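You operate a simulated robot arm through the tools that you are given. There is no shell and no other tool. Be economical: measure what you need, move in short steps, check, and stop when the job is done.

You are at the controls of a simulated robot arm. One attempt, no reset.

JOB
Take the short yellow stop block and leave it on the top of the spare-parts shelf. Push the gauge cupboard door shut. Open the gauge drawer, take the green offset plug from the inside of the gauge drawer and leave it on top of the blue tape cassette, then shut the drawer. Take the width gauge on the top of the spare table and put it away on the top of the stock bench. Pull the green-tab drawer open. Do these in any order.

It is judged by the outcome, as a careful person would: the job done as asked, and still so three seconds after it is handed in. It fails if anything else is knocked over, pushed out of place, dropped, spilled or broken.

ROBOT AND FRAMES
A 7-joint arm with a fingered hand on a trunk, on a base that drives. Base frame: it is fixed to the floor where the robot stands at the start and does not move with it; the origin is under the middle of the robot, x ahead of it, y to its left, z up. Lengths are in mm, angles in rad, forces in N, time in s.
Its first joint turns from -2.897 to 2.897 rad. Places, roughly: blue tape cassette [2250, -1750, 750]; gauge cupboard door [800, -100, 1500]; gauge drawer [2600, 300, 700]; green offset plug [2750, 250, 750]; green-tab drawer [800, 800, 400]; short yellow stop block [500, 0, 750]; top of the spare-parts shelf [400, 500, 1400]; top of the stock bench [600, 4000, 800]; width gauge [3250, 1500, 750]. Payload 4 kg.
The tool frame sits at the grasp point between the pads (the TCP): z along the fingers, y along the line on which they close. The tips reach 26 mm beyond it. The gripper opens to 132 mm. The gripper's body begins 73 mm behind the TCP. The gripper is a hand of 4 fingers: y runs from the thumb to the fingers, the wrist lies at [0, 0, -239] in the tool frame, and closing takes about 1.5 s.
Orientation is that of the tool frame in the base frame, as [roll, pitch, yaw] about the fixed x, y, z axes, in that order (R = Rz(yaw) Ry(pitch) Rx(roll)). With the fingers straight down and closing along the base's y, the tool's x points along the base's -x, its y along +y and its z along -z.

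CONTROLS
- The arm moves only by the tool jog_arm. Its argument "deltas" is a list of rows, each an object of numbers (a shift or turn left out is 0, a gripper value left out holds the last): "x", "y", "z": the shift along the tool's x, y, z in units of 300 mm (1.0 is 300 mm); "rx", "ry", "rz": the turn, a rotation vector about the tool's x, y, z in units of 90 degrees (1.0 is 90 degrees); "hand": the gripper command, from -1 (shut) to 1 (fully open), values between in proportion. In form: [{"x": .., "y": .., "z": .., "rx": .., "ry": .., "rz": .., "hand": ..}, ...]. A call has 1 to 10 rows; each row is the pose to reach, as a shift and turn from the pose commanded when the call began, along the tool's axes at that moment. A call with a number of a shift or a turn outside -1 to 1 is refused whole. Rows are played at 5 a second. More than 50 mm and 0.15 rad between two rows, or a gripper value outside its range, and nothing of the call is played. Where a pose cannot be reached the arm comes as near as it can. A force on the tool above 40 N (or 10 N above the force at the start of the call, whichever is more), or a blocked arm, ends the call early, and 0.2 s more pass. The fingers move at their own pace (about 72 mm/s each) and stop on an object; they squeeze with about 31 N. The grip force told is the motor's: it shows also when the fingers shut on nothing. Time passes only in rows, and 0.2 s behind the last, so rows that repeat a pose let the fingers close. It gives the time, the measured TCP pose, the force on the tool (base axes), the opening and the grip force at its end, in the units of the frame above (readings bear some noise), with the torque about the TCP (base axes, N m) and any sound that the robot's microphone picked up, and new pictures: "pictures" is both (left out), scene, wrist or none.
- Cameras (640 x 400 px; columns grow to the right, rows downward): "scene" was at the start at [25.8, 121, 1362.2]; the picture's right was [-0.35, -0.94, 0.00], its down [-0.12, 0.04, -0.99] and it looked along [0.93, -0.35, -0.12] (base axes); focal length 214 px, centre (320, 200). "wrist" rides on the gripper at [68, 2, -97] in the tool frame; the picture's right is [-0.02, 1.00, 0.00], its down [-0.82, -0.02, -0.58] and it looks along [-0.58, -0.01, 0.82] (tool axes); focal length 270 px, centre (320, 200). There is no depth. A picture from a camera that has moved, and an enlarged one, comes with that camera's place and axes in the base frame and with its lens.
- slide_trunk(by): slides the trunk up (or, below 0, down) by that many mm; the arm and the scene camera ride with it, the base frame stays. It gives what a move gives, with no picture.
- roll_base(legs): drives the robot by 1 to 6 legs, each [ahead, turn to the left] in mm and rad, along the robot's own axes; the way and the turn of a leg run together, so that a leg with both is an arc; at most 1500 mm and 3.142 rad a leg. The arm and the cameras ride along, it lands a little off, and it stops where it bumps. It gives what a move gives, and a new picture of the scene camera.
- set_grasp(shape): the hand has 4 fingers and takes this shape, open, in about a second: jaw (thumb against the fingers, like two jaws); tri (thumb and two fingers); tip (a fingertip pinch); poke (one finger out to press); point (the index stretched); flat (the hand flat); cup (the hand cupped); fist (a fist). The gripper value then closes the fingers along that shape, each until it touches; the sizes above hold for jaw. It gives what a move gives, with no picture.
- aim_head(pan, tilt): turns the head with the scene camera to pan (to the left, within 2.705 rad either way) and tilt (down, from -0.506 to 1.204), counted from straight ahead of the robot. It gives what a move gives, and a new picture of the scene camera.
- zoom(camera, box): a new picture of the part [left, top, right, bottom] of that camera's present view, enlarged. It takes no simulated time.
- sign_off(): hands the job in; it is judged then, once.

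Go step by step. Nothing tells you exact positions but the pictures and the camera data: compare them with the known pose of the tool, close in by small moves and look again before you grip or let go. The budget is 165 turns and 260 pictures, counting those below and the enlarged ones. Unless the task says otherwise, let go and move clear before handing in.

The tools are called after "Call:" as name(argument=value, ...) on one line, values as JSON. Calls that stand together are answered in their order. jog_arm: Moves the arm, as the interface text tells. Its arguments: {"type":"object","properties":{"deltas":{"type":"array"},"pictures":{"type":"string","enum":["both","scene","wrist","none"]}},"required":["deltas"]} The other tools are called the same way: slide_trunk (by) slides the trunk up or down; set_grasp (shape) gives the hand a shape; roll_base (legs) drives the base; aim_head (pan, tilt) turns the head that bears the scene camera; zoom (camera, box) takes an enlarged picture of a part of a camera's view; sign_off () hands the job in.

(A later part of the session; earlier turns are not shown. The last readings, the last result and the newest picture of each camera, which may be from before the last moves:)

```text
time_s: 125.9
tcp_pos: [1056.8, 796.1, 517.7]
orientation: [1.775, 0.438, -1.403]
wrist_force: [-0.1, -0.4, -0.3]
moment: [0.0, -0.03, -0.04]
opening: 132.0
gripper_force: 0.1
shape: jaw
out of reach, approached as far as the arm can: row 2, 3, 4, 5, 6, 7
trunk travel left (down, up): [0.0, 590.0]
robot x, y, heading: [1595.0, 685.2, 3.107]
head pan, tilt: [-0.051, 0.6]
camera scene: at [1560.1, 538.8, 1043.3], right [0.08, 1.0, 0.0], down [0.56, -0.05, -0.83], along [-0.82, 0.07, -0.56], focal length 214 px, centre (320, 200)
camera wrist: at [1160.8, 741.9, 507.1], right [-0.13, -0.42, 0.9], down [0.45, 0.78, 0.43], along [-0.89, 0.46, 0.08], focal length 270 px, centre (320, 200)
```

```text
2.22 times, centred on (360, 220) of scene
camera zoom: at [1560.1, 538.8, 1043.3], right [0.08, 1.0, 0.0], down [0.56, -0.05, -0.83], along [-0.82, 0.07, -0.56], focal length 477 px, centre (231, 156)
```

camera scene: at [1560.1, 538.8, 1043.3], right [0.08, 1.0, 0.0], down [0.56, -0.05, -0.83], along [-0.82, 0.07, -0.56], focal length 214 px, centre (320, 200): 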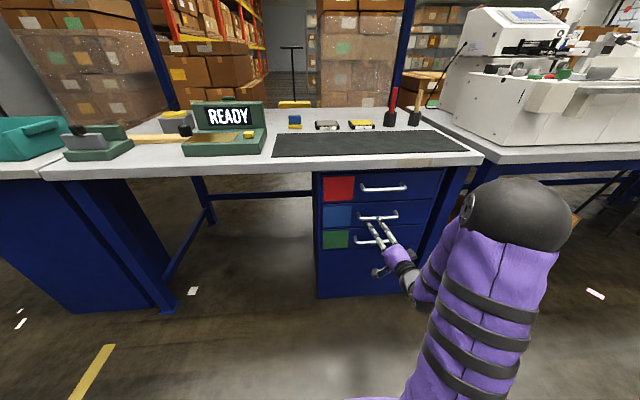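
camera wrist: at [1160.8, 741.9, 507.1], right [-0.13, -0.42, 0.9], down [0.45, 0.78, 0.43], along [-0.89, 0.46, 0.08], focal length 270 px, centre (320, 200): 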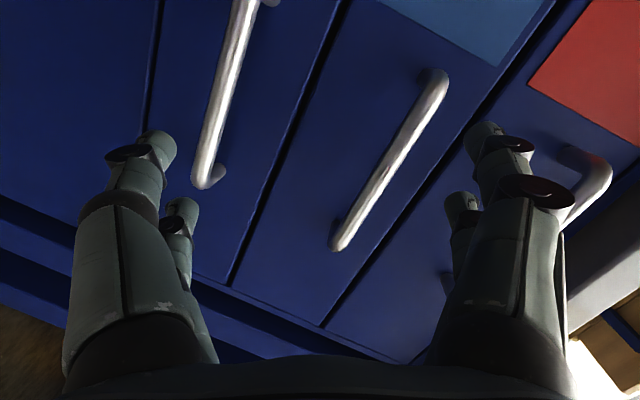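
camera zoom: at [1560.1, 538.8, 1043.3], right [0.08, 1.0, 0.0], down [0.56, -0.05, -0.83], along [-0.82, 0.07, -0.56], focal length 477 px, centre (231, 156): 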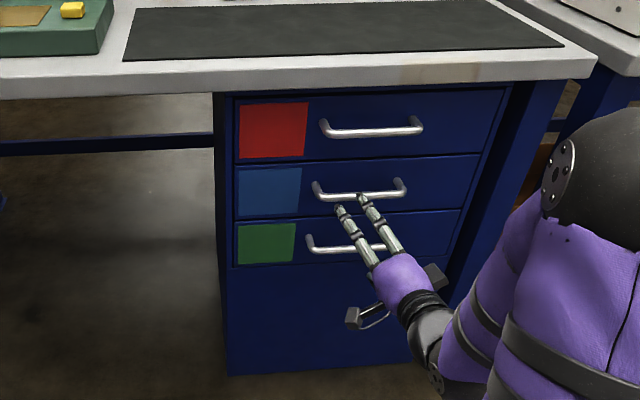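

The hand has hit its low limit at z≈518 with level fingers. I'll pitch the fingers down about 35° so the wrist can stay higher, and go down.

Call:
jog_arm(deltas=[{"rx": 0.08}, {"rx": 0.16}, {"rx": 0.24, "x": 0.03, "y": -0.06, "z": 0.015}, {"rx": 0.32, "x": 0.06, "y": -0.12, "z": 0.03}, {"rx": 0.36, "x": 0.09, "y": -0.18, "z": 0.04}, {"rx": 0.36, "x": 0.113, "y": -0.24, "z": 0.054}])

Call:
zoom(camera="scene", box=[280, 150, 460, 290])

```text
time_s: 127.3
tcp_pos: [1059.0, 797.8, 440.9]
orientation: [2.34, 0.44, -1.402]
wrist_force: [0.8, -0.4, -0.4]
moment: [-0.01, 0.0, 0.01]
opening: 131.7
gripper_force: 0.0
shape: jaw
trunk travel left (down, up): [0.0, 590.0]
robot x, y, heading: [1589.7, 685.2, 3.108]
head pan, tilt: [-0.051, 0.6]
camera scene: at [1560.0, 539.0, 1043.3], right [0.08, 1.0, 0.0], down [0.56, -0.05, -0.83], along [-0.82, 0.07, -0.56], focal length 214 px, centre (320, 200)
camera wrist: at [1139.5, 718.7, 472.5], right [-0.64, -0.39, 0.66], down [0.33, 0.64, 0.7], along [-0.7, 0.66, -0.28], focal length 270 px, centre (320, 200)
```

scene: 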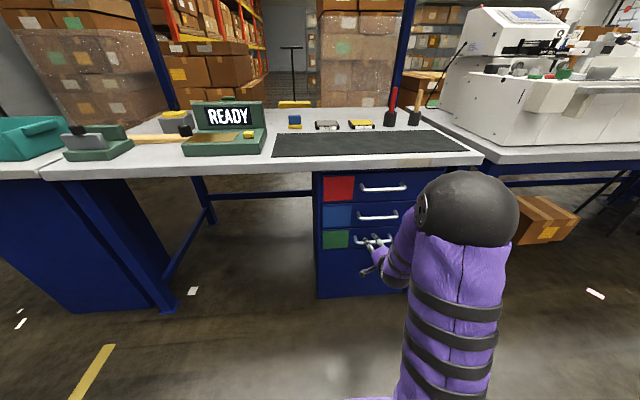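
wrist: 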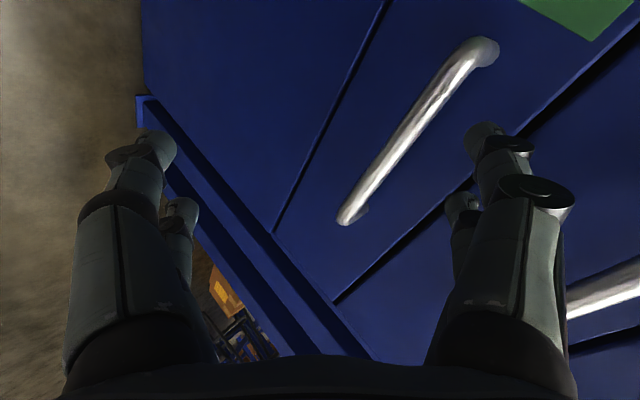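

```text
2.86 times, centred on (370, 220) of scene
camera zoom: at [1560.0, 539.0, 1043.3], right [0.08, 1.0, 0.0], down [0.56, -0.05, -0.83], along [-0.82, 0.07, -0.56], focal length 613 px, centre (177, 143)
```

zoom: 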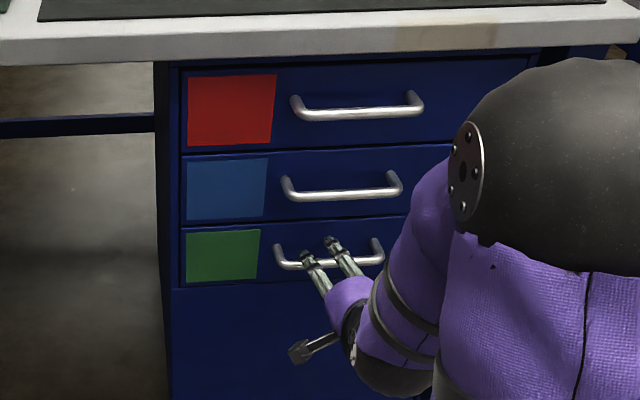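

The bar is centred at about [975, 798, 435]. I'll partly close the hand and line up so the upper fingers can slide behind the bar along the tool axis.

Call:
jog_arm(deltas=[{"x": -0.02, "y": 0.08, "z": -0.01, "hand": -0.24}, {"x": -0.042, "y": 0.162, "z": -0.016}, {"x": -0.042, "y": 0.162, "z": -0.016}, {"x": -0.042, "y": 0.162, "z": -0.016}], pictures="wrist")

Call:
zoom(camera="scene", box=[310, 190, 430, 280])

```text
time_s: 128.3
tcp_pos: [1027.9, 789.4, 481.2]
orientation: [2.338, 0.438, -1.405]
wrist_force: [0.0, 0.1, 0.4]
moment: [0.01, 0.01, 0.01]
opening: 50.4
gripper_force: 0.0
shape: jaw
trunk travel left (down, up): [0.0, 590.0]
robot x, y, heading: [1597.1, 685.3, 3.112]
head pan, tilt: [-0.051, 0.6]
camera wrist: at [1109.8, 710.2, 512.5], right [-0.64, -0.39, 0.66], down [0.33, 0.64, 0.7], along [-0.7, 0.66, -0.28], focal length 270 px, centre (320, 200)
```

wrist: 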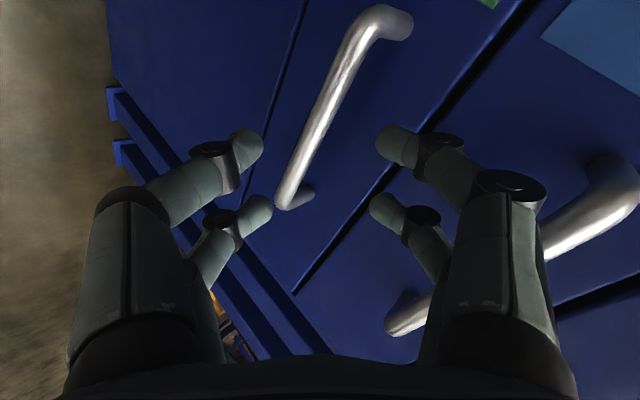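

```text
4.44 times, centred on (370, 235) of scene
camera zoom: at [1559.9, 539.0, 1043.2], right [0.08, 1.0, 0.0], down [0.56, -0.05, -0.82], along [-0.82, 0.07, -0.57], focal length 953 px, centre (98, 44)
```

zoom: 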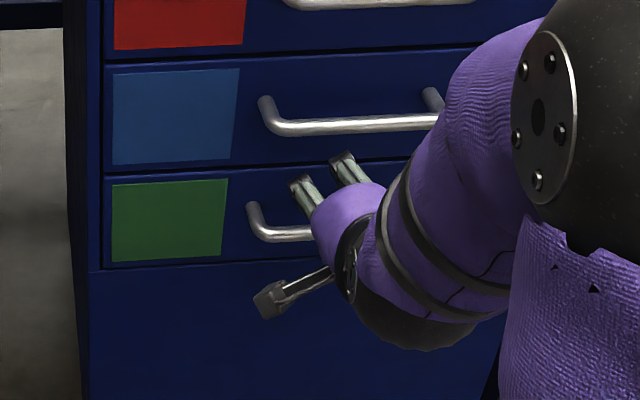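

The bar lies between the thumb and finger pairs. I'll advance along the tool axis and check.

Call:
jog_arm(deltas=[{"z": 0.07}, {"z": 0.13}, {"z": 0.18}], pictures="wrist")

Call:
zoom(camera="scene", box=[310, 190, 430, 280])

```text
time_s: 129.1
tcp_pos: [989.2, 798.0, 445.4]
orientation: [2.339, 0.438, -1.405]
wrist_force: [2.5, -1.0, 0.9]
moment: [-0.01, 0.06, 0.03]
opening: 50.0
gripper_force: 0.1
shape: jaw
trunk travel left (down, up): [0.0, 590.0]
robot x, y, heading: [1594.6, 686.2, 3.106]
head pan, tilt: [-0.051, 0.6]
camera wrist: at [1070.5, 719.7, 478.0], right [-0.64, -0.39, 0.66], down [0.33, 0.64, 0.7], along [-0.7, 0.66, -0.28], focal length 270 px, centre (320, 200)
```

wrist: 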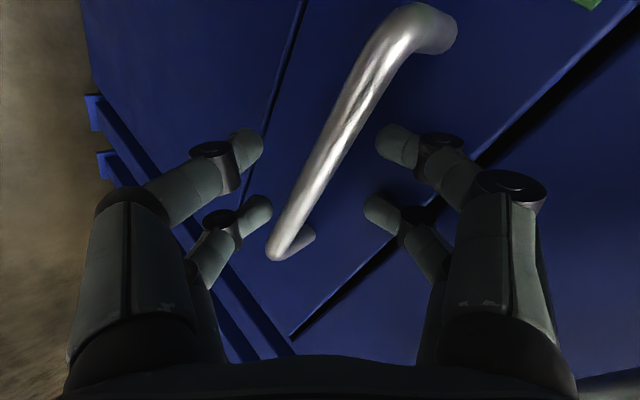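

```text
4.44 times, centred on (370, 235) of scene
camera zoom: at [1560.0, 538.9, 1043.3], right [0.08, 1.0, 0.0], down [0.56, -0.05, -0.83], along [-0.82, 0.07, -0.56], focal length 953 px, centre (98, 44)
```

zoom: 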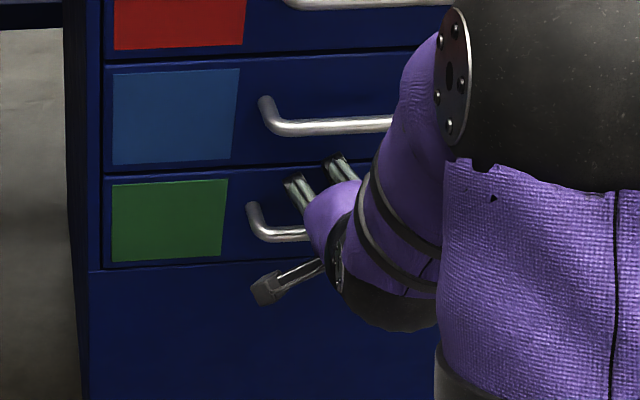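

The fingers are behind and in front of the bar. I'll close.

Call:
jog_arm(deltas=[{"hand": -0.5}, {"hand": -0.8}, {"hand": -1}, {"hand": -1}, {"hand": -1}, {"hand": -1}], pictures="wrist")

```text
time_s: 130.5
tcp_pos: [988.2, 797.7, 445.4]
orientation: [2.341, 0.439, -1.404]
wrist_force: [-2.5, 1.0, -11.3]
moment: [-0.05, -0.04, -0.45]
opening: 3.7
gripper_force: 30.6
shape: jaw
trunk travel left (down, up): [0.0, 590.0]
robot x, y, heading: [1596.0, 684.1, 3.111]
head pan, tilt: [-0.051, 0.6]
camera wrist: at [1070.4, 719.8, 477.2], right [-0.64, -0.39, 0.66], down [0.33, 0.64, 0.7], along [-0.7, 0.66, -0.28], focal length 270 px, centre (320, 200)
```

wrist: 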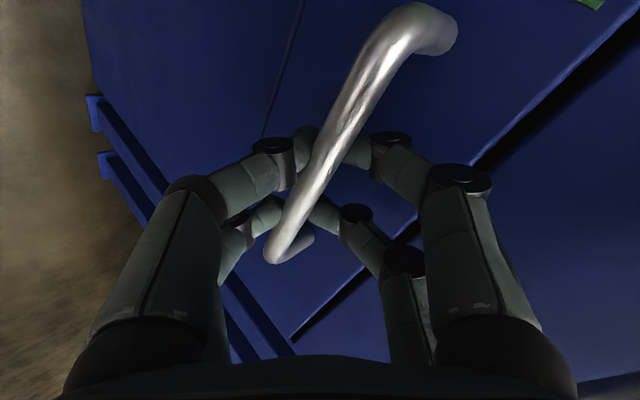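

The fingers have hooked the bar. I'll pull by backing the base.

Call:
roll_base(legs=[[-150, 0]])

Call:
zoom(camera="scene", box=[270, 140, 470, 290])

```text
time_s: 131.9
tcp_pos: [1139.9, 797.1, 445.2]
orientation: [2.34, 0.437, -1.411]
wrist_force: [-0.3, 27.5, -14.2]
moment: [0.32, -0.12, -0.6]
opening: 3.1
gripper_force: 30.8
shape: jaw
trunk travel left (down, up): [0.0, 590.0]
robot x, y, heading: [1745.0, 681.0, 3.105]
head pan, tilt: [-0.051, 0.6]
camera scene: at [1711.3, 534.9, 1043.3], right [0.08, 1.0, 0.0], down [0.56, -0.05, -0.82], along [-0.82, 0.07, -0.57], focal length 214 px, centre (320, 200)
```

scene: 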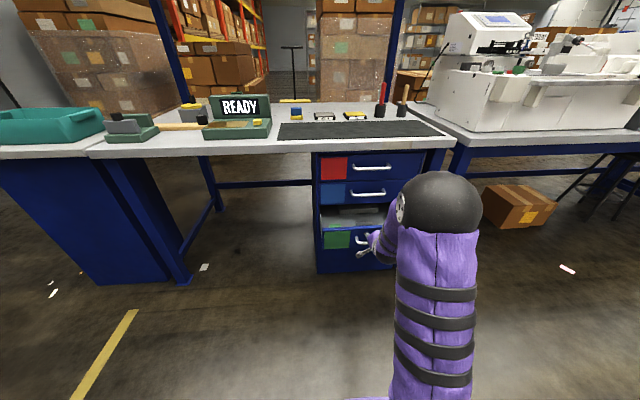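

```text
2.67 times, centred on (370, 215) of scene
camera zoom: at [1711.3, 534.9, 1043.3], right [0.08, 1.0, 0.0], down [0.56, -0.05, -0.82], along [-0.82, 0.07, -0.57], focal length 572 px, centre (187, 160)
```

zoom: 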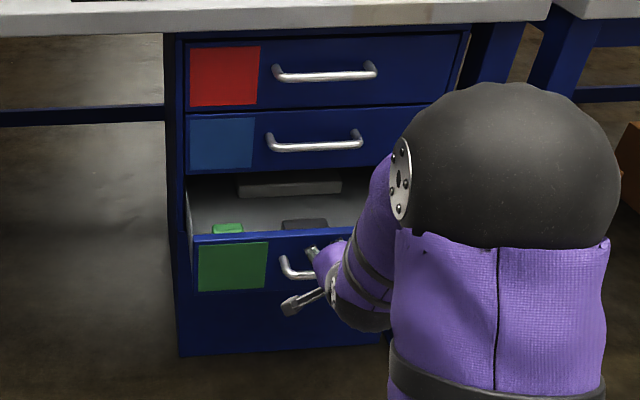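

The drawer is open 150 mm. I'll relieve the small side load and pull a bit further.

Call:
jog_arm(deltas=[{"x": -0.018, "y": -0.008, "z": 0.003}], pictures="none")

Call:
roll_base(legs=[[-80, 0]])

Call:
jog_arm(deltas=[{"hand": -0.7}, {"hand": -0.5}, {"hand": -0.3}, {"hand": -0.2}], pictures="wrist")

```text
time_s: 132.3
tcp_pos: [1142.0, 798.7, 445.2]
orientation: [2.346, 0.436, -1.403]
wrist_force: [1.1, -16.7, -10.0]
moment: [-0.28, -0.08, -0.37]
opening: 3.3
gripper_force: 30.7
shape: jaw
trunk travel left (down, up): [0.0, 590.0]
robot x, y, heading: [1744.8, 679.7, 3.109]
head pan, tilt: [-0.051, 0.6]
```

```text
time_s: 133.3
tcp_pos: [1222.9, 799.8, 445.8]
orientation: [2.344, 0.437, -1.406]
wrist_force: [-1.9, -19.9, -19.5]
moment: [-0.38, -0.1, -0.32]
opening: 3.2
gripper_force: 31.4
shape: jaw
trunk travel left (down, up): [0.0, 590.0]
robot x, y, heading: [1827.9, 676.8, 3.107]
head pan, tilt: [-0.051, 0.6]
camera scene: at [1792.3, 530.9, 1043.0], right [0.08, 1.0, 0.0], down [0.56, -0.05, -0.82], along [-0.82, 0.07, -0.57], focal length 214 px, centre (320, 200)
```

scene: 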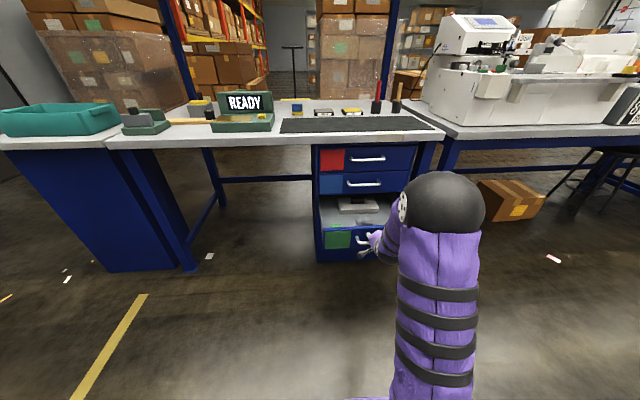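

```text
time_s: 134.3
tcp_pos: [1222.0, 799.2, 445.3]
orientation: [2.341, 0.437, -1.408]
wrist_force: [1.0, 0.1, 0.0]
moment: [-0.04, 0.01, -0.06]
opening: 51.5
gripper_force: 0.1
shape: jaw
trunk travel left (down, up): [0.0, 590.0]
robot x, y, heading: [1825.8, 679.0, 3.111]
head pan, tilt: [-0.051, 0.6]
camera wrist: at [1304.3, 719.8, 478.3], right [-0.64, -0.39, 0.66], down [0.33, 0.64, 0.7], along [-0.69, 0.67, -0.28], focal length 270 px, centre (320, 200)
```

wrist: 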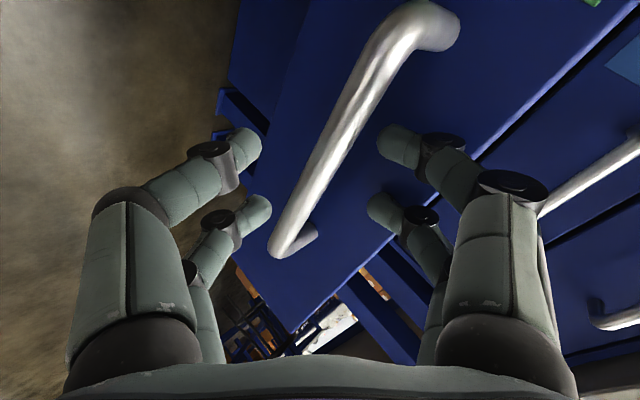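

The hand is open and clear of the bar. I'll retract along the tool axis, back off a little, raise the trunk and look at the table behind.

Call:
jog_arm(deltas=[{"z": -0.13}, {"z": -0.26}, {"z": -0.36}], pictures="none")

Call:
aim_head(pan=2.7, tilt=0.4)

```text
time_s: 135.1
tcp_pos: [1304.8, 779.6, 513.9]
orientation: [2.343, 0.439, -1.408]
wrist_force: [-0.3, -0.1, -0.6]
moment: [-0.02, 0.01, -0.02]
opening: 52.4
gripper_force: 0.0
shape: jaw
trunk travel left (down, up): [0.0, 590.0]
robot x, y, heading: [1826.6, 677.5, 3.114]
head pan, tilt: [-0.051, 0.6]
```

```text
time_s: 137.6
tcp_pos: [1304.8, 779.9, 513.2]
orientation: [2.343, 0.437, -1.407]
wrist_force: [-0.5, 0.7, 0.7]
moment: [-0.01, -0.04, 0.03]
opening: 52.6
gripper_force: 0.1
shape: jaw
trunk travel left (down, up): [0.0, 590.0]
robot x, y, heading: [1824.1, 681.8, 3.11]
head pan, tilt: [2.7, 0.4]
camera scene: at [1964.0, 481.6, 1061.5], right [-0.46, -0.89, 0.0], down [-0.35, 0.18, -0.92], along [0.82, -0.42, -0.39], focal length 214 px, centre (320, 200)
```

scene: 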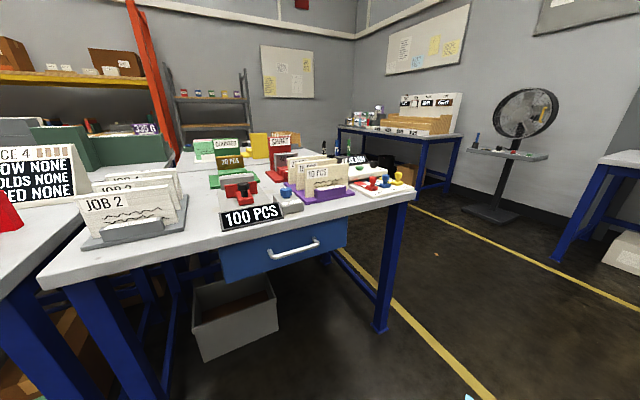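

The gauge drawer's handle is at about [2460, 314, 680] on the table behind me. I'll raise the trunk, level the fingers, and drive round to face it.

Call:
slide_trunk(by=300)

Call:
jog_arm(deltas=[{"rx": -0.09}, {"rx": -0.18}, {"rx": -0.27}, {"rx": -0.36}, {"rx": -0.44}], pictures="none")

Call:
roll_base(legs=[[200, 0], [0, 1.6], [240, 0], [0, 1.571]])

Call:
aim_head(pan=-0.1, tilt=0.5)

```text
time_s: 140.6
tcp_pos: [1303.6, 781.1, 813.9]
orientation: [2.342, 0.438, -1.407]
wrist_force: [-0.4, -0.6, 0.0]
moment: [0.0, -0.05, 0.0]
opening: 52.2
gripper_force: 0.0
shape: jaw
trunk travel left (down, up): [-300.0, 290.0]
robot x, y, heading: [1831.2, 679.0, 3.112]
head pan, tilt: [2.7, 0.4]
```

```text
time_s: 141.8
tcp_pos: [1294.2, 785.9, 813.6]
orientation: [1.65, 0.437, -1.406]
wrist_force: [0.3, 0.0, 0.5]
moment: [0.01, 0.02, 0.02]
opening: 52.6
gripper_force: 0.1
shape: jaw
out of reach, approached as far as the arm can: row 2, 3, 4, 5
trunk travel left (down, up): [-300.0, 290.0]
robot x, y, heading: [1829.2, 680.1, 3.109]
head pan, tilt: [2.7, 0.4]
```

```text
time_s: 152.4
tcp_pos: [2153.6, 339.5, 813.4]
orientation: [1.651, 0.438, 1.739]
wrist_force: [0.3, 0.0, -0.1]
moment: [0.0, -0.01, 0.03]
opening: 52.7
gripper_force: 0.0
shape: jaw
trunk travel left (down, up): [-300.0, 290.0]
robot x, y, heading: [1618.9, 444.3, -0.028]
head pan, tilt: [2.7, 0.4]
camera scene: at [1480.7, 643.4, 1361.5], right [0.45, 0.89, 0.0], down [0.35, -0.18, -0.92], along [-0.82, 0.42, -0.39], focal length 214 px, centre (320, 200)
```

scene: 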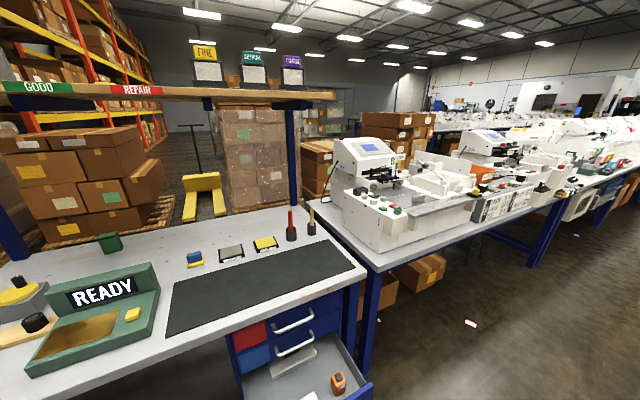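

```text
time_s: 154.9
tcp_pos: [2154.0, 340.7, 813.8]
orientation: [1.65, 0.437, 1.739]
wrist_force: [-0.5, 0.8, -0.1]
moment: [-0.02, -0.01, 0.0]
opening: 52.5
gripper_force: 0.0
shape: jaw
trunk travel left (down, up): [-300.0, 290.0]
robot x, y, heading: [1621.1, 447.8, -0.03]
head pan, tilt: [-0.099, 0.499]
camera scene: at [1653.6, 590.2, 1352.3], right [-0.13, -0.99, 0.0], down [-0.47, 0.06, -0.88], along [0.87, -0.11, -0.48], focal length 214 px, centre (320, 200)
```

scene: 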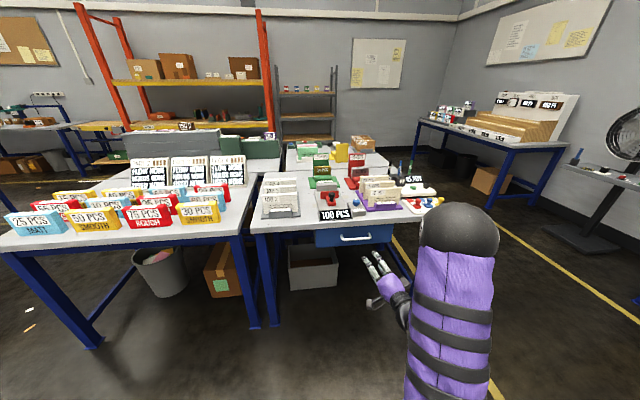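

I'm facing the gauge drawer, and the green-tab drawer stays open behind. I'll zoom in on the drawer and table to plan the grip.

Call:
zoom(camera="scene", box=[240, 130, 460, 270])

Call:
jog_arm(deltas=[{"x": 0}], pictures="wrist")

```text
2.86 times, centred on (350, 200) of scene
camera zoom: at [1653.6, 590.2, 1352.3], right [-0.13, -0.99, 0.0], down [-0.47, 0.06, -0.88], along [0.87, -0.11, -0.48], focal length 613 px, centre (234, 200)
```

zoom: 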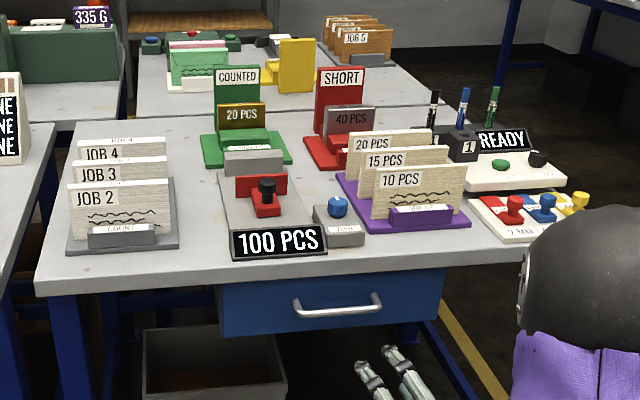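

```text
time_s: 155.3
tcp_pos: [2153.4, 339.7, 813.2]
orientation: [1.651, 0.438, 1.738]
wrist_force: [-0.7, 1.0, -0.3]
moment: [-0.01, -0.02, 0.03]
opening: 52.7
gripper_force: 0.0
shape: jaw
trunk travel left (down, up): [-300.0, 290.0]
robot x, y, heading: [1618.6, 442.1, -0.029]
head pan, tilt: [-0.099, 0.499]
camera wrist: at [2046.9, 389.3, 791.9], right [0.01, 0.41, 0.91], down [-0.45, -0.81, 0.37], along [0.89, -0.41, 0.17], focal length 270 px, centre (320, 200)
```

wrist: 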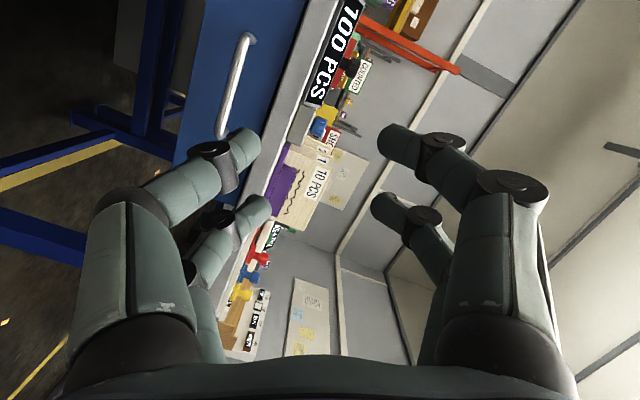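

The handle bar is at about [2441, 318, 695]. I'll lower the trunk to that height and drive closer, stopping short.

Call:
slide_trunk(by=-116)

Call:
roll_base(legs=[[190, 0.0]])

Call:
jog_arm(deltas=[{"x": 0}], pictures="wrist")

Call:
zoom(camera="scene", box=[260, 190, 460, 330])

```text
time_s: 156.7
tcp_pos: [2153.5, 341.1, 698.3]
orientation: [1.651, 0.438, 1.738]
wrist_force: [0.0, 0.5, -0.4]
moment: [-0.01, -0.02, -0.03]
opening: 52.7
gripper_force: 0.0
shape: jaw
trunk travel left (down, up): [-184.0, 406.0]
robot x, y, heading: [1619.2, 447.3, -0.027]
head pan, tilt: [-0.099, 0.499]
```

```text
time_s: 158.3
tcp_pos: [2346.1, 337.6, 697.3]
orientation: [1.651, 0.438, 1.743]
wrist_force: [0.8, 0.3, -0.2]
moment: [-0.02, -0.01, 0.0]
opening: 52.5
gripper_force: 0.0
shape: jaw
trunk travel left (down, up): [-184.0, 406.0]
robot x, y, heading: [1811.1, 441.1, -0.022]
head pan, tilt: [-0.099, 0.499]
camera scene: at [1845.5, 585.3, 1236.3], right [-0.12, -0.99, 0.0], down [-0.48, 0.06, -0.88], along [0.87, -0.11, -0.48], focal length 214 px, centre (320, 200)
```

scene: 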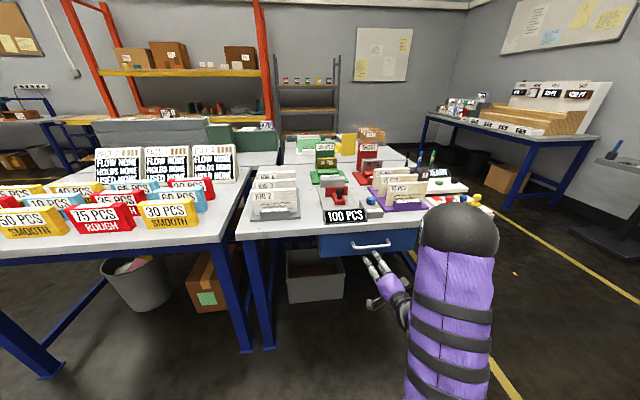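

```text
time_s: 158.7
tcp_pos: [2346.3, 336.9, 696.1]
orientation: [1.651, 0.439, 1.742]
wrist_force: [-0.3, -0.1, 0.1]
moment: [0.0, 0.03, 0.06]
opening: 52.5
gripper_force: 0.0
shape: jaw
trunk travel left (down, up): [-184.0, 406.0]
robot x, y, heading: [1811.8, 443.1, -0.023]
head pan, tilt: [-0.099, 0.499]
camera wrist: at [2239.3, 385.5, 675.9], right [0.01, 0.41, 0.91], down [-0.45, -0.82, 0.37], along [0.9, -0.41, 0.17], focal length 270 px, centre (320, 200)
```

wrist: 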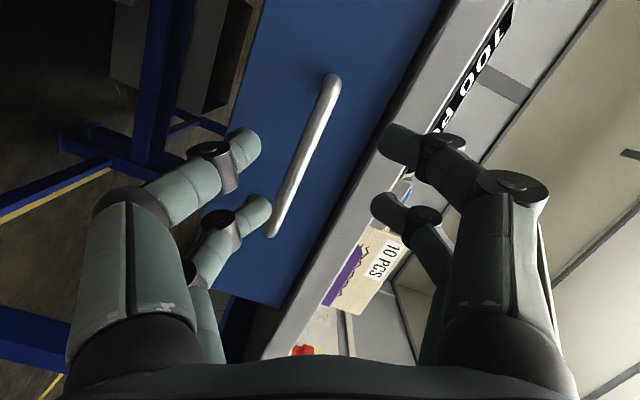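

```text
2.86 times, centred on (360, 260) of scene
camera zoom: at [1845.5, 585.3, 1236.3], right [-0.12, -0.99, 0.0], down [-0.48, 0.06, -0.88], along [0.87, -0.11, -0.48], focal length 613 px, centre (206, 29)
```

zoom: 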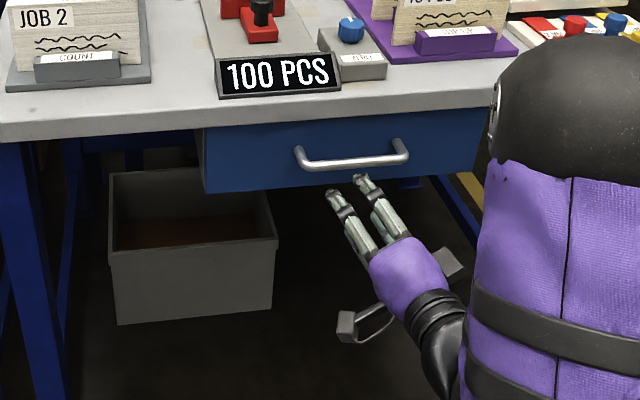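

The bar is at z≈688 with y centre ≈316. I'll shift sideways and advance so the fingers straddle it.

Call:
jog_arm(deltas=[{"x": -0.05, "y": -0.026, "z": 0.03}, {"x": -0.096, "y": -0.052, "z": 0.06}, {"x": -0.096, "y": -0.052, "z": 0.16}, {"x": -0.096, "y": -0.052, "z": 0.25}], pictures="wrist")

Call:
zoom(camera="scene", box=[300, 210, 440, 310])

```text
time_s: 159.7
tcp_pos: [2426.1, 313.9, 691.9]
orientation: [1.652, 0.44, 1.74]
wrist_force: [0.1, -0.1, 0.6]
moment: [0.02, 0.01, -0.01]
opening: 52.4
gripper_force: 0.0
shape: jaw
trunk travel left (down, up): [-184.0, 406.0]
robot x, y, heading: [1811.6, 441.5, -0.021]
head pan, tilt: [-0.099, 0.499]
camera wrist: at [2318.8, 362.4, 669.7], right [0.01, 0.41, 0.91], down [-0.45, -0.82, 0.37], along [0.9, -0.41, 0.17], focal length 270 px, centre (320, 200)
```

wrist: 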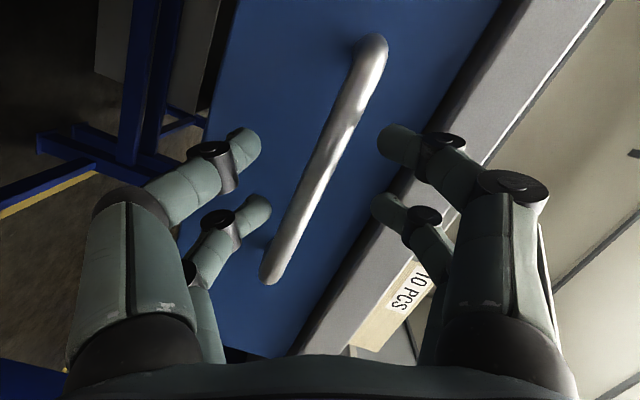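

```text
4.00 times, centred on (370, 260) of scene
camera zoom: at [1845.4, 585.2, 1236.3], right [-0.12, -0.99, 0.0], down [-0.47, 0.06, -0.88], along [0.87, -0.11, -0.48], focal length 858 px, centre (120, -40)
```

zoom: 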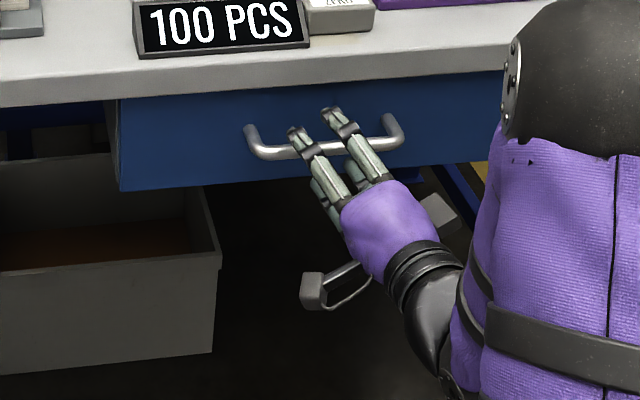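

The bar is between the fingers. I'll advance slightly and close.

Call:
jog_arm(deltas=[{"z": 0.05}, {"z": 0.05}, {"z": 0.05, "hand": -0.5}, {"z": 0.05, "hand": -0.8}, {"z": 0.05, "hand": -1}, {"z": 0.05}, {"z": 0.05}, {"z": 0.05}], pictures="wrist")

```text
time_s: 161.5
tcp_pos: [2439.8, 316.4, 688.8]
orientation: [1.652, 0.44, 1.74]
wrist_force: [0.6, 0.3, -1.2]
moment: [-0.04, 0.03, -0.02]
opening: 0.0
gripper_force: 30.5
shape: jaw
trunk travel left (down, up): [-184.0, 406.0]
robot x, y, heading: [1810.2, 438.1, -0.025]
head pan, tilt: [-0.099, 0.499]
camera wrist: at [2332.9, 365.3, 667.5], right [0.01, 0.41, 0.91], down [-0.45, -0.82, 0.37], along [0.9, -0.41, 0.17], focal length 270 px, centre (320, 200)
```

wrist: 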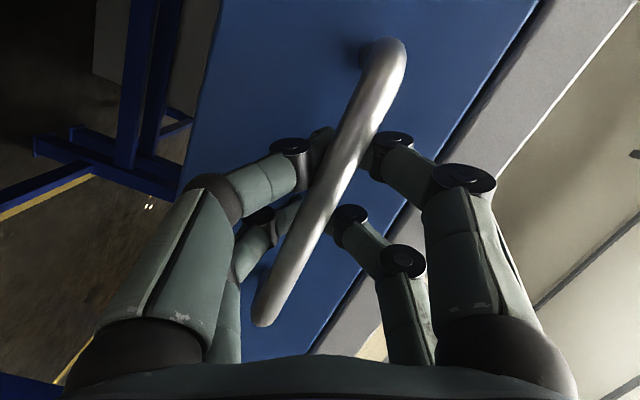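

The fingers have closed behind the bar. I'll pull by backing the base.

Call:
roll_base(legs=[[-160, 0]])

Call:
roll_base(legs=[[-100, 0]])

Call:
aim_head(pan=-0.15, tilt=0.65)

Call:
zoom(camera="scene", box=[220, 130, 440, 270])

```text
time_s: 162.9
tcp_pos: [2281.0, 320.4, 688.9]
orientation: [1.649, 0.439, 1.74]
wrist_force: [0.8, 0.4, -0.7]
moment: [0.03, -0.01, 0.02]
opening: 0.1
gripper_force: 31.2
shape: jaw
trunk travel left (down, up): [-184.0, 406.0]
robot x, y, heading: [1649.7, 447.0, -0.022]
head pan, tilt: [-0.099, 0.499]
camera scene: at [1685.5, 589.2, 1236.3], right [-0.13, -0.99, 0.0], down [-0.48, 0.06, -0.88], along [0.87, -0.11, -0.48], focal length 214 px, centre (320, 200)
```

scene: 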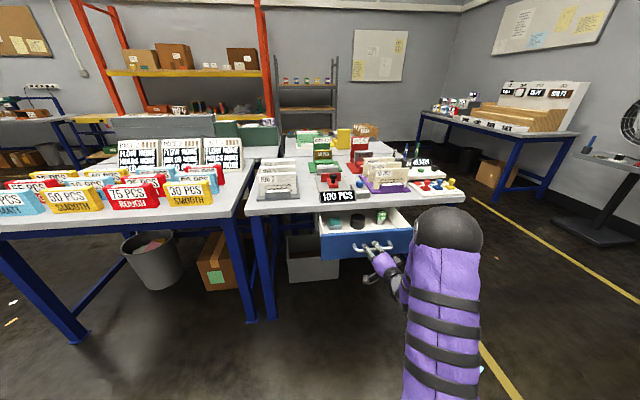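

```text
time_s: 164.1
tcp_pos: [2179.5, 320.3, 690.1]
orientation: [1.65, 0.439, 1.736]
wrist_force: [1.2, -0.1, -0.8]
moment: [-0.04, 0.02, -0.04]
opening: 0.0
gripper_force: 31.1
shape: jaw
trunk travel left (down, up): [-184.0, 406.0]
robot x, y, heading: [1554.4, 447.6, -0.028]
head pan, tilt: [-0.099, 0.499]
camera scene: at [1586.7, 591.8, 1236.3], right [-0.13, -0.99, 0.0], down [-0.47, 0.06, -0.88], along [0.87, -0.11, -0.48], focal length 214 px, centre (320, 200)
```

scene: 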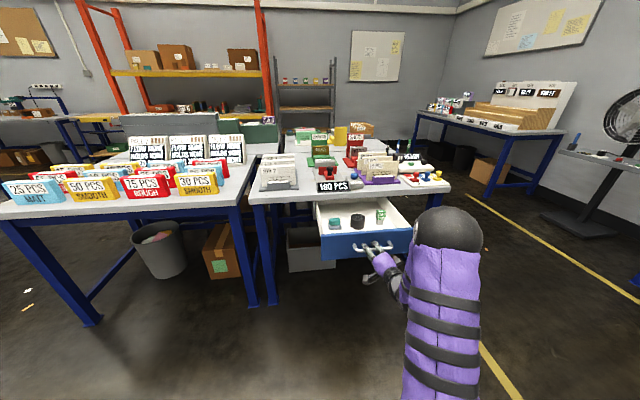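

```text
time_s: 164.8
tcp_pos: [2179.4, 321.6, 690.1]
orientation: [1.649, 0.438, 1.737]
wrist_force: [1.0, 0.0, 0.2]
moment: [0.01, 0.02, -0.02]
opening: 0.0
gripper_force: 30.4
shape: jaw
trunk travel left (down, up): [-184.0, 406.0]
robot x, y, heading: [1552.1, 448.0, -0.029]
head pan, tilt: [-0.15, 0.649]
camera scene: at [1581.9, 588.1, 1223.0], right [-0.18, -0.98, 0.0], down [-0.59, 0.11, -0.8], along [0.78, -0.14, -0.6], focal length 214 px, centre (320, 200)
```

scene: 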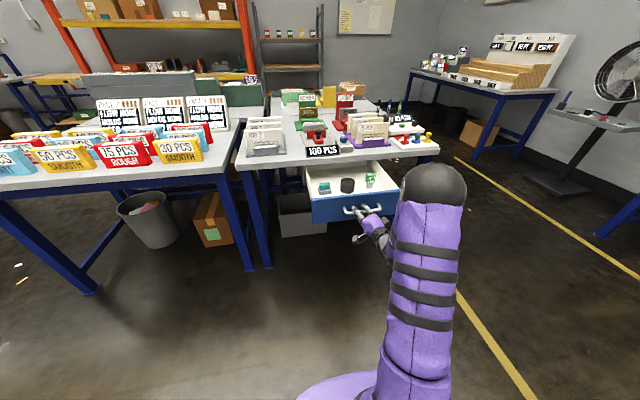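

```text
2.86 times, centred on (330, 200) of scene
camera zoom: at [1581.9, 588.1, 1223.0], right [-0.18, -0.98, 0.0], down [-0.59, 0.11, -0.8], along [0.78, -0.14, -0.6], focal length 613 px, centre (291, 200)
```

zoom: 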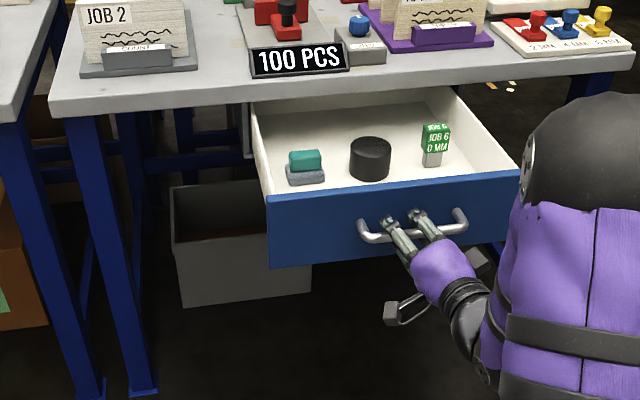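

The drawer is open by about 260 mm. The green plug ("JOB 6, 0 MM") is at about [2388, 202, 690] beside a black cylinder and a teal stamp. I'll release the handle, back away and turn the hand to point down.

Call:
jog_arm(deltas=[{"hand": -0.6}, {"hand": -0.3}, {"hand": -0.1}, {"hand": -0.1}], pictures="wrist")

Call:
jog_arm(deltas=[{"z": -0.13}, {"z": -0.26}, {"z": -0.39}], pictures="none")

Call:
slide_trunk(by=184)

Call:
jog_arm(deltas=[{"rz": -0.09}, {"rz": -0.18}, {"rz": -0.27}, {"rz": -0.36}, {"rz": -0.45}, {"rz": -0.54}, {"rz": -0.63}, {"rz": -0.72}], pictures="none")

```text
time_s: 165.8
tcp_pos: [2179.4, 321.5, 689.5]
orientation: [1.649, 0.439, 1.736]
wrist_force: [-1.5, -1.1, -0.4]
moment: [-0.01, -0.05, -0.02]
opening: 58.2
gripper_force: 0.2
shape: jaw
trunk travel left (down, up): [-184.0, 406.0]
robot x, y, heading: [1554.0, 448.6, -0.029]
head pan, tilt: [-0.15, 0.649]
camera wrist: at [2073.0, 369.9, 668.2], right [0.01, 0.41, 0.91], down [-0.45, -0.81, 0.37], along [0.89, -0.41, 0.17], focal length 270 px, centre (320, 200)
```

wrist: 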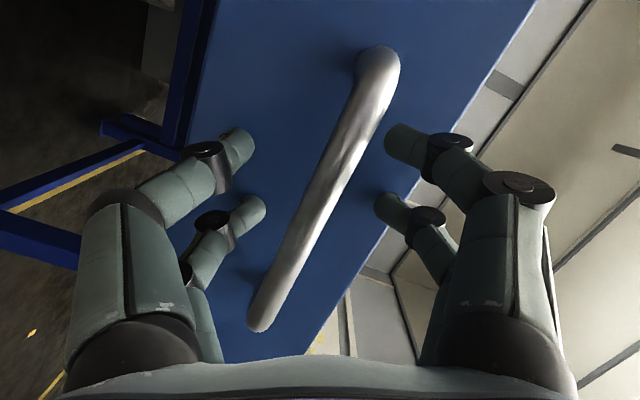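

```text
time_s: 166.6
tcp_pos: [2062.8, 305.8, 700.4]
orientation: [1.648, 0.437, 1.736]
wrist_force: [0.1, 0.4, -0.6]
moment: [0.02, 0.0, 0.02]
opening: 58.8
gripper_force: 0.1
shape: jaw
trunk travel left (down, up): [-184.0, 406.0]
robot x, y, heading: [1550.6, 450.4, -0.029]
head pan, tilt: [-0.15, 0.649]
```

```text
time_s: 168.6
tcp_pos: [2063.5, 306.2, 883.1]
orientation: [1.648, 0.439, 1.736]
wrist_force: [0.0, -0.2, -0.4]
moment: [-0.01, -0.01, 0.01]
opening: 58.7
gripper_force: 0.0
shape: jaw
trunk travel left (down, up): [-368.0, 222.0]
robot x, y, heading: [1553.5, 445.9, -0.034]
head pan, tilt: [-0.15, 0.649]
```

```text
time_s: 170.4
tcp_pos: [2063.7, 305.7, 881.8]
orientation: [-3.108, 1.498, -2.975]
wrist_force: [-0.6, 0.2, -0.6]
moment: [-0.03, -0.01, 0.02]
opening: 59.1
gripper_force: 0.1
shape: jaw
trunk travel left (down, up): [-368.0, 222.0]
robot x, y, heading: [1554.8, 451.7, -0.031]
head pan, tilt: [-0.15, 0.649]
```

The hand is level and upright. I'll pitch it down.

Call:
jog_arm(deltas=[{"ry": 0.095}, {"ry": 0.19}, {"ry": 0.285}, {"ry": 0.38}, {"ry": 0.475}, {"ry": 0.57}, {"ry": 0.665}, {"ry": 0.76}, {"ry": 0.855}, {"ry": 0.95}])

```text
time_s: 172.6
tcp_pos: [2064.7, 305.1, 885.5]
orientation: [-3.141, 0.005, -3.009]
wrist_force: [0.5, -0.2, 0.1]
moment: [0.0, 0.02, 0.03]
opening: 58.7
gripper_force: 0.1
shape: jaw
trunk travel left (down, up): [-368.0, 222.0]
robot x, y, heading: [1554.6, 448.2, -0.031]
head pan, tilt: [-0.15, 0.649]
camera scene: at [1581.6, 588.1, 1406.9], right [-0.18, -0.98, 0.0], down [-0.6, 0.11, -0.8], along [0.78, -0.14, -0.6], focal length 214 px, centre (320, 200)
camera wrist: at [1995.0, 297.9, 979.3], right [-0.11, 0.99, 0.0], down [0.81, 0.09, 0.58], along [0.58, 0.06, -0.81], focal length 270 px, centre (320, 200)
```

scene: 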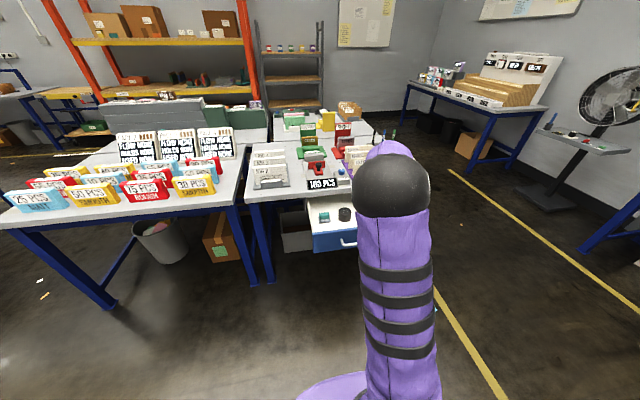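
wrist: 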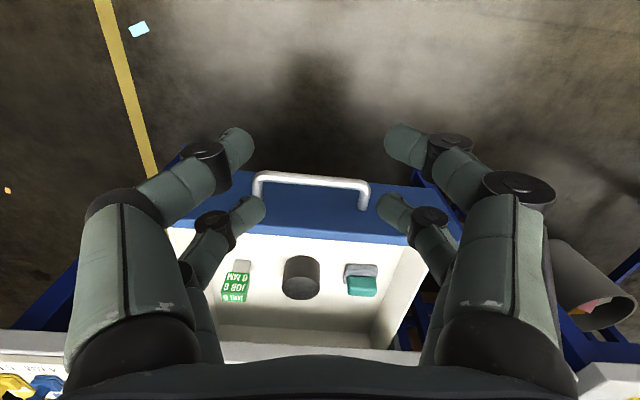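

The plug is at about [2355, 207], with its head top near z 715. I'll drive forward 200 mm, then correct yaw and position above it.

Call:
roll_base(legs=[[200, 0]])

Call:
jog_arm(deltas=[{"x": -0.12, "y": -0.08, "rz": 0.042}, {"x": -0.2, "y": -0.2, "rz": 0.084}, {"x": -0.23, "y": -0.3, "rz": 0.084}], pictures="wrist")

```text
time_s: 174.2
tcp_pos: [2264.3, 298.5, 883.7]
orientation: [-3.141, 0.007, -3.008]
wrist_force: [0.1, 1.6, 0.7]
moment: [0.02, -0.01, -0.01]
opening: 58.8
gripper_force: 0.1
shape: jaw
trunk travel left (down, up): [-368.0, 222.0]
robot x, y, heading: [1754.9, 444.0, -0.03]
head pan, tilt: [-0.15, 0.649]
camera scene: at [1782.0, 582.1, 1406.9], right [-0.18, -0.98, 0.0], down [-0.59, 0.11, -0.8], along [0.78, -0.14, -0.6], focal length 214 px, centre (320, 200)
```

scene: 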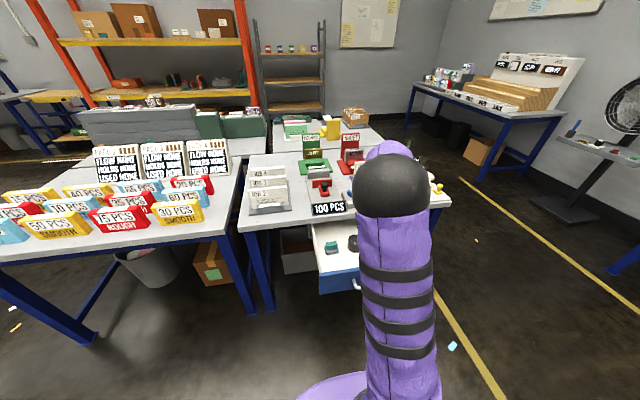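

```text
time_s: 175.0
tcp_pos: [2344.9, 217.6, 886.0]
orientation: [3.14, 0.007, -3.141]
wrist_force: [-0.4, -0.1, 0.3]
moment: [-0.01, -0.03, -0.03]
opening: 58.8
gripper_force: 0.1
shape: jaw
trunk travel left (down, up): [-368.0, 222.0]
robot x, y, heading: [1756.1, 439.9, -0.027]
head pan, tilt: [-0.15, 0.649]
camera wrist: at [2275.6, 219.9, 980.5], right [0.03, 1.0, 0.0], down [0.81, -0.02, 0.58], along [0.58, -0.01, -0.81], focal length 270 px, centre (320, 200)
```

wrist: 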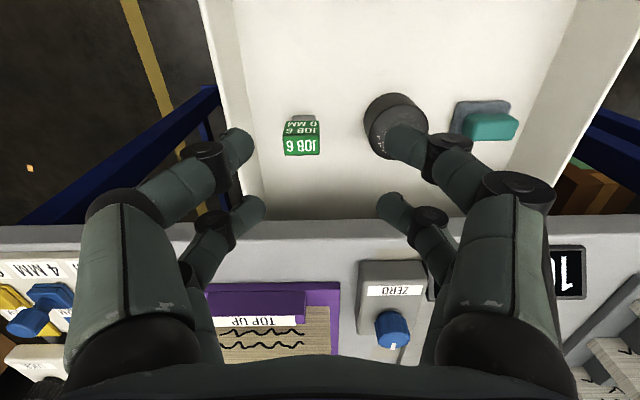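

The plug's top is at [2394, 198, 714]. I'll centre over it and go down partway.

Call:
jog_arm(deltas=[{"x": -0.13, "y": -0.06, "hand": 0.2}, {"x": -0.165, "y": -0.067, "z": 0.1}, {"x": -0.165, "y": -0.067, "z": 0.25}, {"x": -0.165, "y": -0.067, "z": 0.38}], pictures="wrist")

```text
time_s: 176.0
tcp_pos: [2395.6, 199.5, 769.9]
orientation: [3.139, 0.008, 3.141]
wrist_force: [-0.5, 0.0, 0.1]
moment: [-0.02, -0.01, 0.02]
opening: 78.8
gripper_force: 0.2
shape: jaw
trunk travel left (down, up): [-368.0, 222.0]
robot x, y, heading: [1753.9, 440.8, -0.03]
head pan, tilt: [-0.15, 0.649]
camera wrist: at [2325.1, 200.5, 864.7], right [0.02, 1.0, 0.0], down [0.81, -0.02, 0.58], along [0.58, -0.01, -0.81], focal length 270 px, centre (320, 200)
```

wrist: 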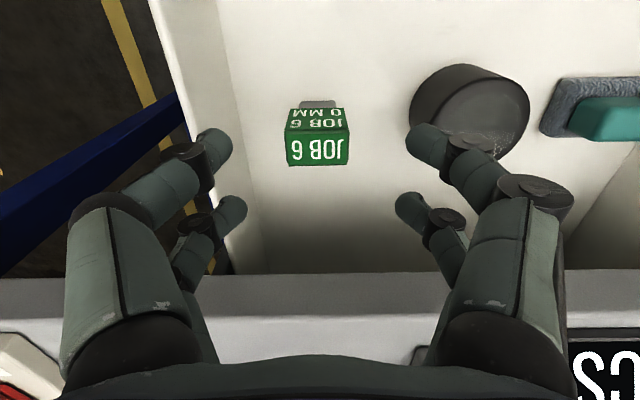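

The plug is centred and the black cylinder's edge is at y≈257. I'll narrow the opening to 60 mm and go down to the head.

Call:
jog_arm(deltas=[{"z": 0.0, "hand": -0.09}, {"z": 0.06}, {"z": 0.13}, {"z": 0.2}], pictures="wrist")

```text
time_s: 177.0
tcp_pos: [2395.5, 197.2, 709.6]
orientation: [3.141, 0.008, 3.141]
wrist_force: [0.0, -0.4, 0.5]
moment: [-0.03, -0.02, -0.02]
opening: 60.6
gripper_force: 0.0
shape: jaw
trunk travel left (down, up): [-368.0, 222.0]
robot x, y, heading: [1752.6, 441.2, -0.032]
head pan, tilt: [-0.15, 0.649]
camera wrist: at [2325.8, 199.9, 804.7], right [0.02, 1.0, 0.0], down [0.81, -0.02, 0.58], along [0.58, -0.01, -0.81], focal length 270 px, centre (320, 200)
```

wrist: 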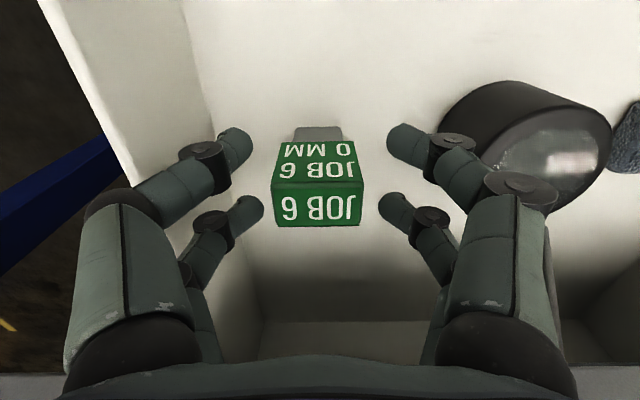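

The plug's head is centred between the fingers. I'll close.

Call:
jog_arm(deltas=[{"hand": -0.4}, {"hand": -0.7}, {"hand": -1}, {"hand": -1}, {"hand": -1}, {"hand": -1}], pictures="wrist")

```text
time_s: 178.4
tcp_pos: [2395.2, 198.3, 709.6]
orientation: [3.141, 0.009, 3.14]
wrist_force: [-0.1, 0.0, 0.4]
moment: [0.0, -0.01, -0.01]
opening: 0.0
gripper_force: 30.6
shape: jaw
trunk travel left (down, up): [-368.0, 222.0]
robot x, y, heading: [1754.7, 444.6, -0.032]
head pan, tilt: [-0.15, 0.649]
camera wrist: at [2325.8, 199.9, 804.7], right [0.03, 1.0, 0.0], down [0.81, -0.02, 0.58], along [0.58, -0.01, -0.81], focal length 270 px, centre (320, 200)
```

wrist: 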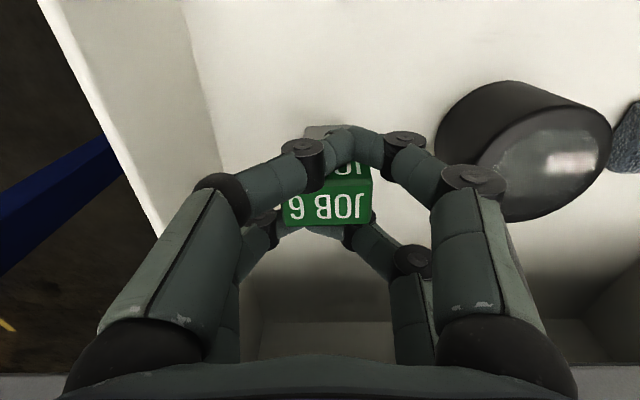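

The finger pairs closed in front of and behind the head without gripping it; they sit about 15 mm ahead of and 26 mm behind the TCP. I'll open, shift so one pair lines up with the head, and retry.

Call:
jog_arm(deltas=[{"hand": -0.5}, {"hand": -0.09}, {"hand": -0.09}, {"hand": -0.09}, {"x": 0.05}, {"x": 0.085}], pictures="wrist")

```text
time_s: 179.8
tcp_pos: [2370.1, 199.5, 710.1]
orientation: [3.139, 0.007, -3.141]
wrist_force: [0.7, 0.8, 0.0]
moment: [-0.04, 0.01, 0.0]
opening: 59.4
gripper_force: 0.1
shape: jaw
trunk travel left (down, up): [-368.0, 222.0]
robot x, y, heading: [1749.2, 442.6, -0.026]
head pan, tilt: [-0.15, 0.649]
camera wrist: at [2300.7, 200.3, 805.3], right [0.03, 1.0, 0.0], down [0.81, -0.02, 0.58], along [0.58, -0.01, -0.81], focal length 270 px, centre (320, 200)
```

wrist: 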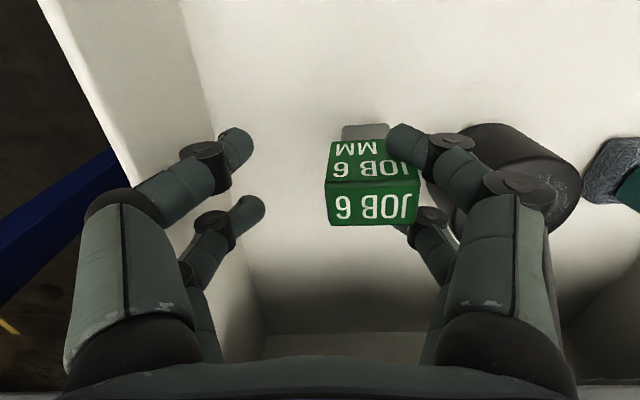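

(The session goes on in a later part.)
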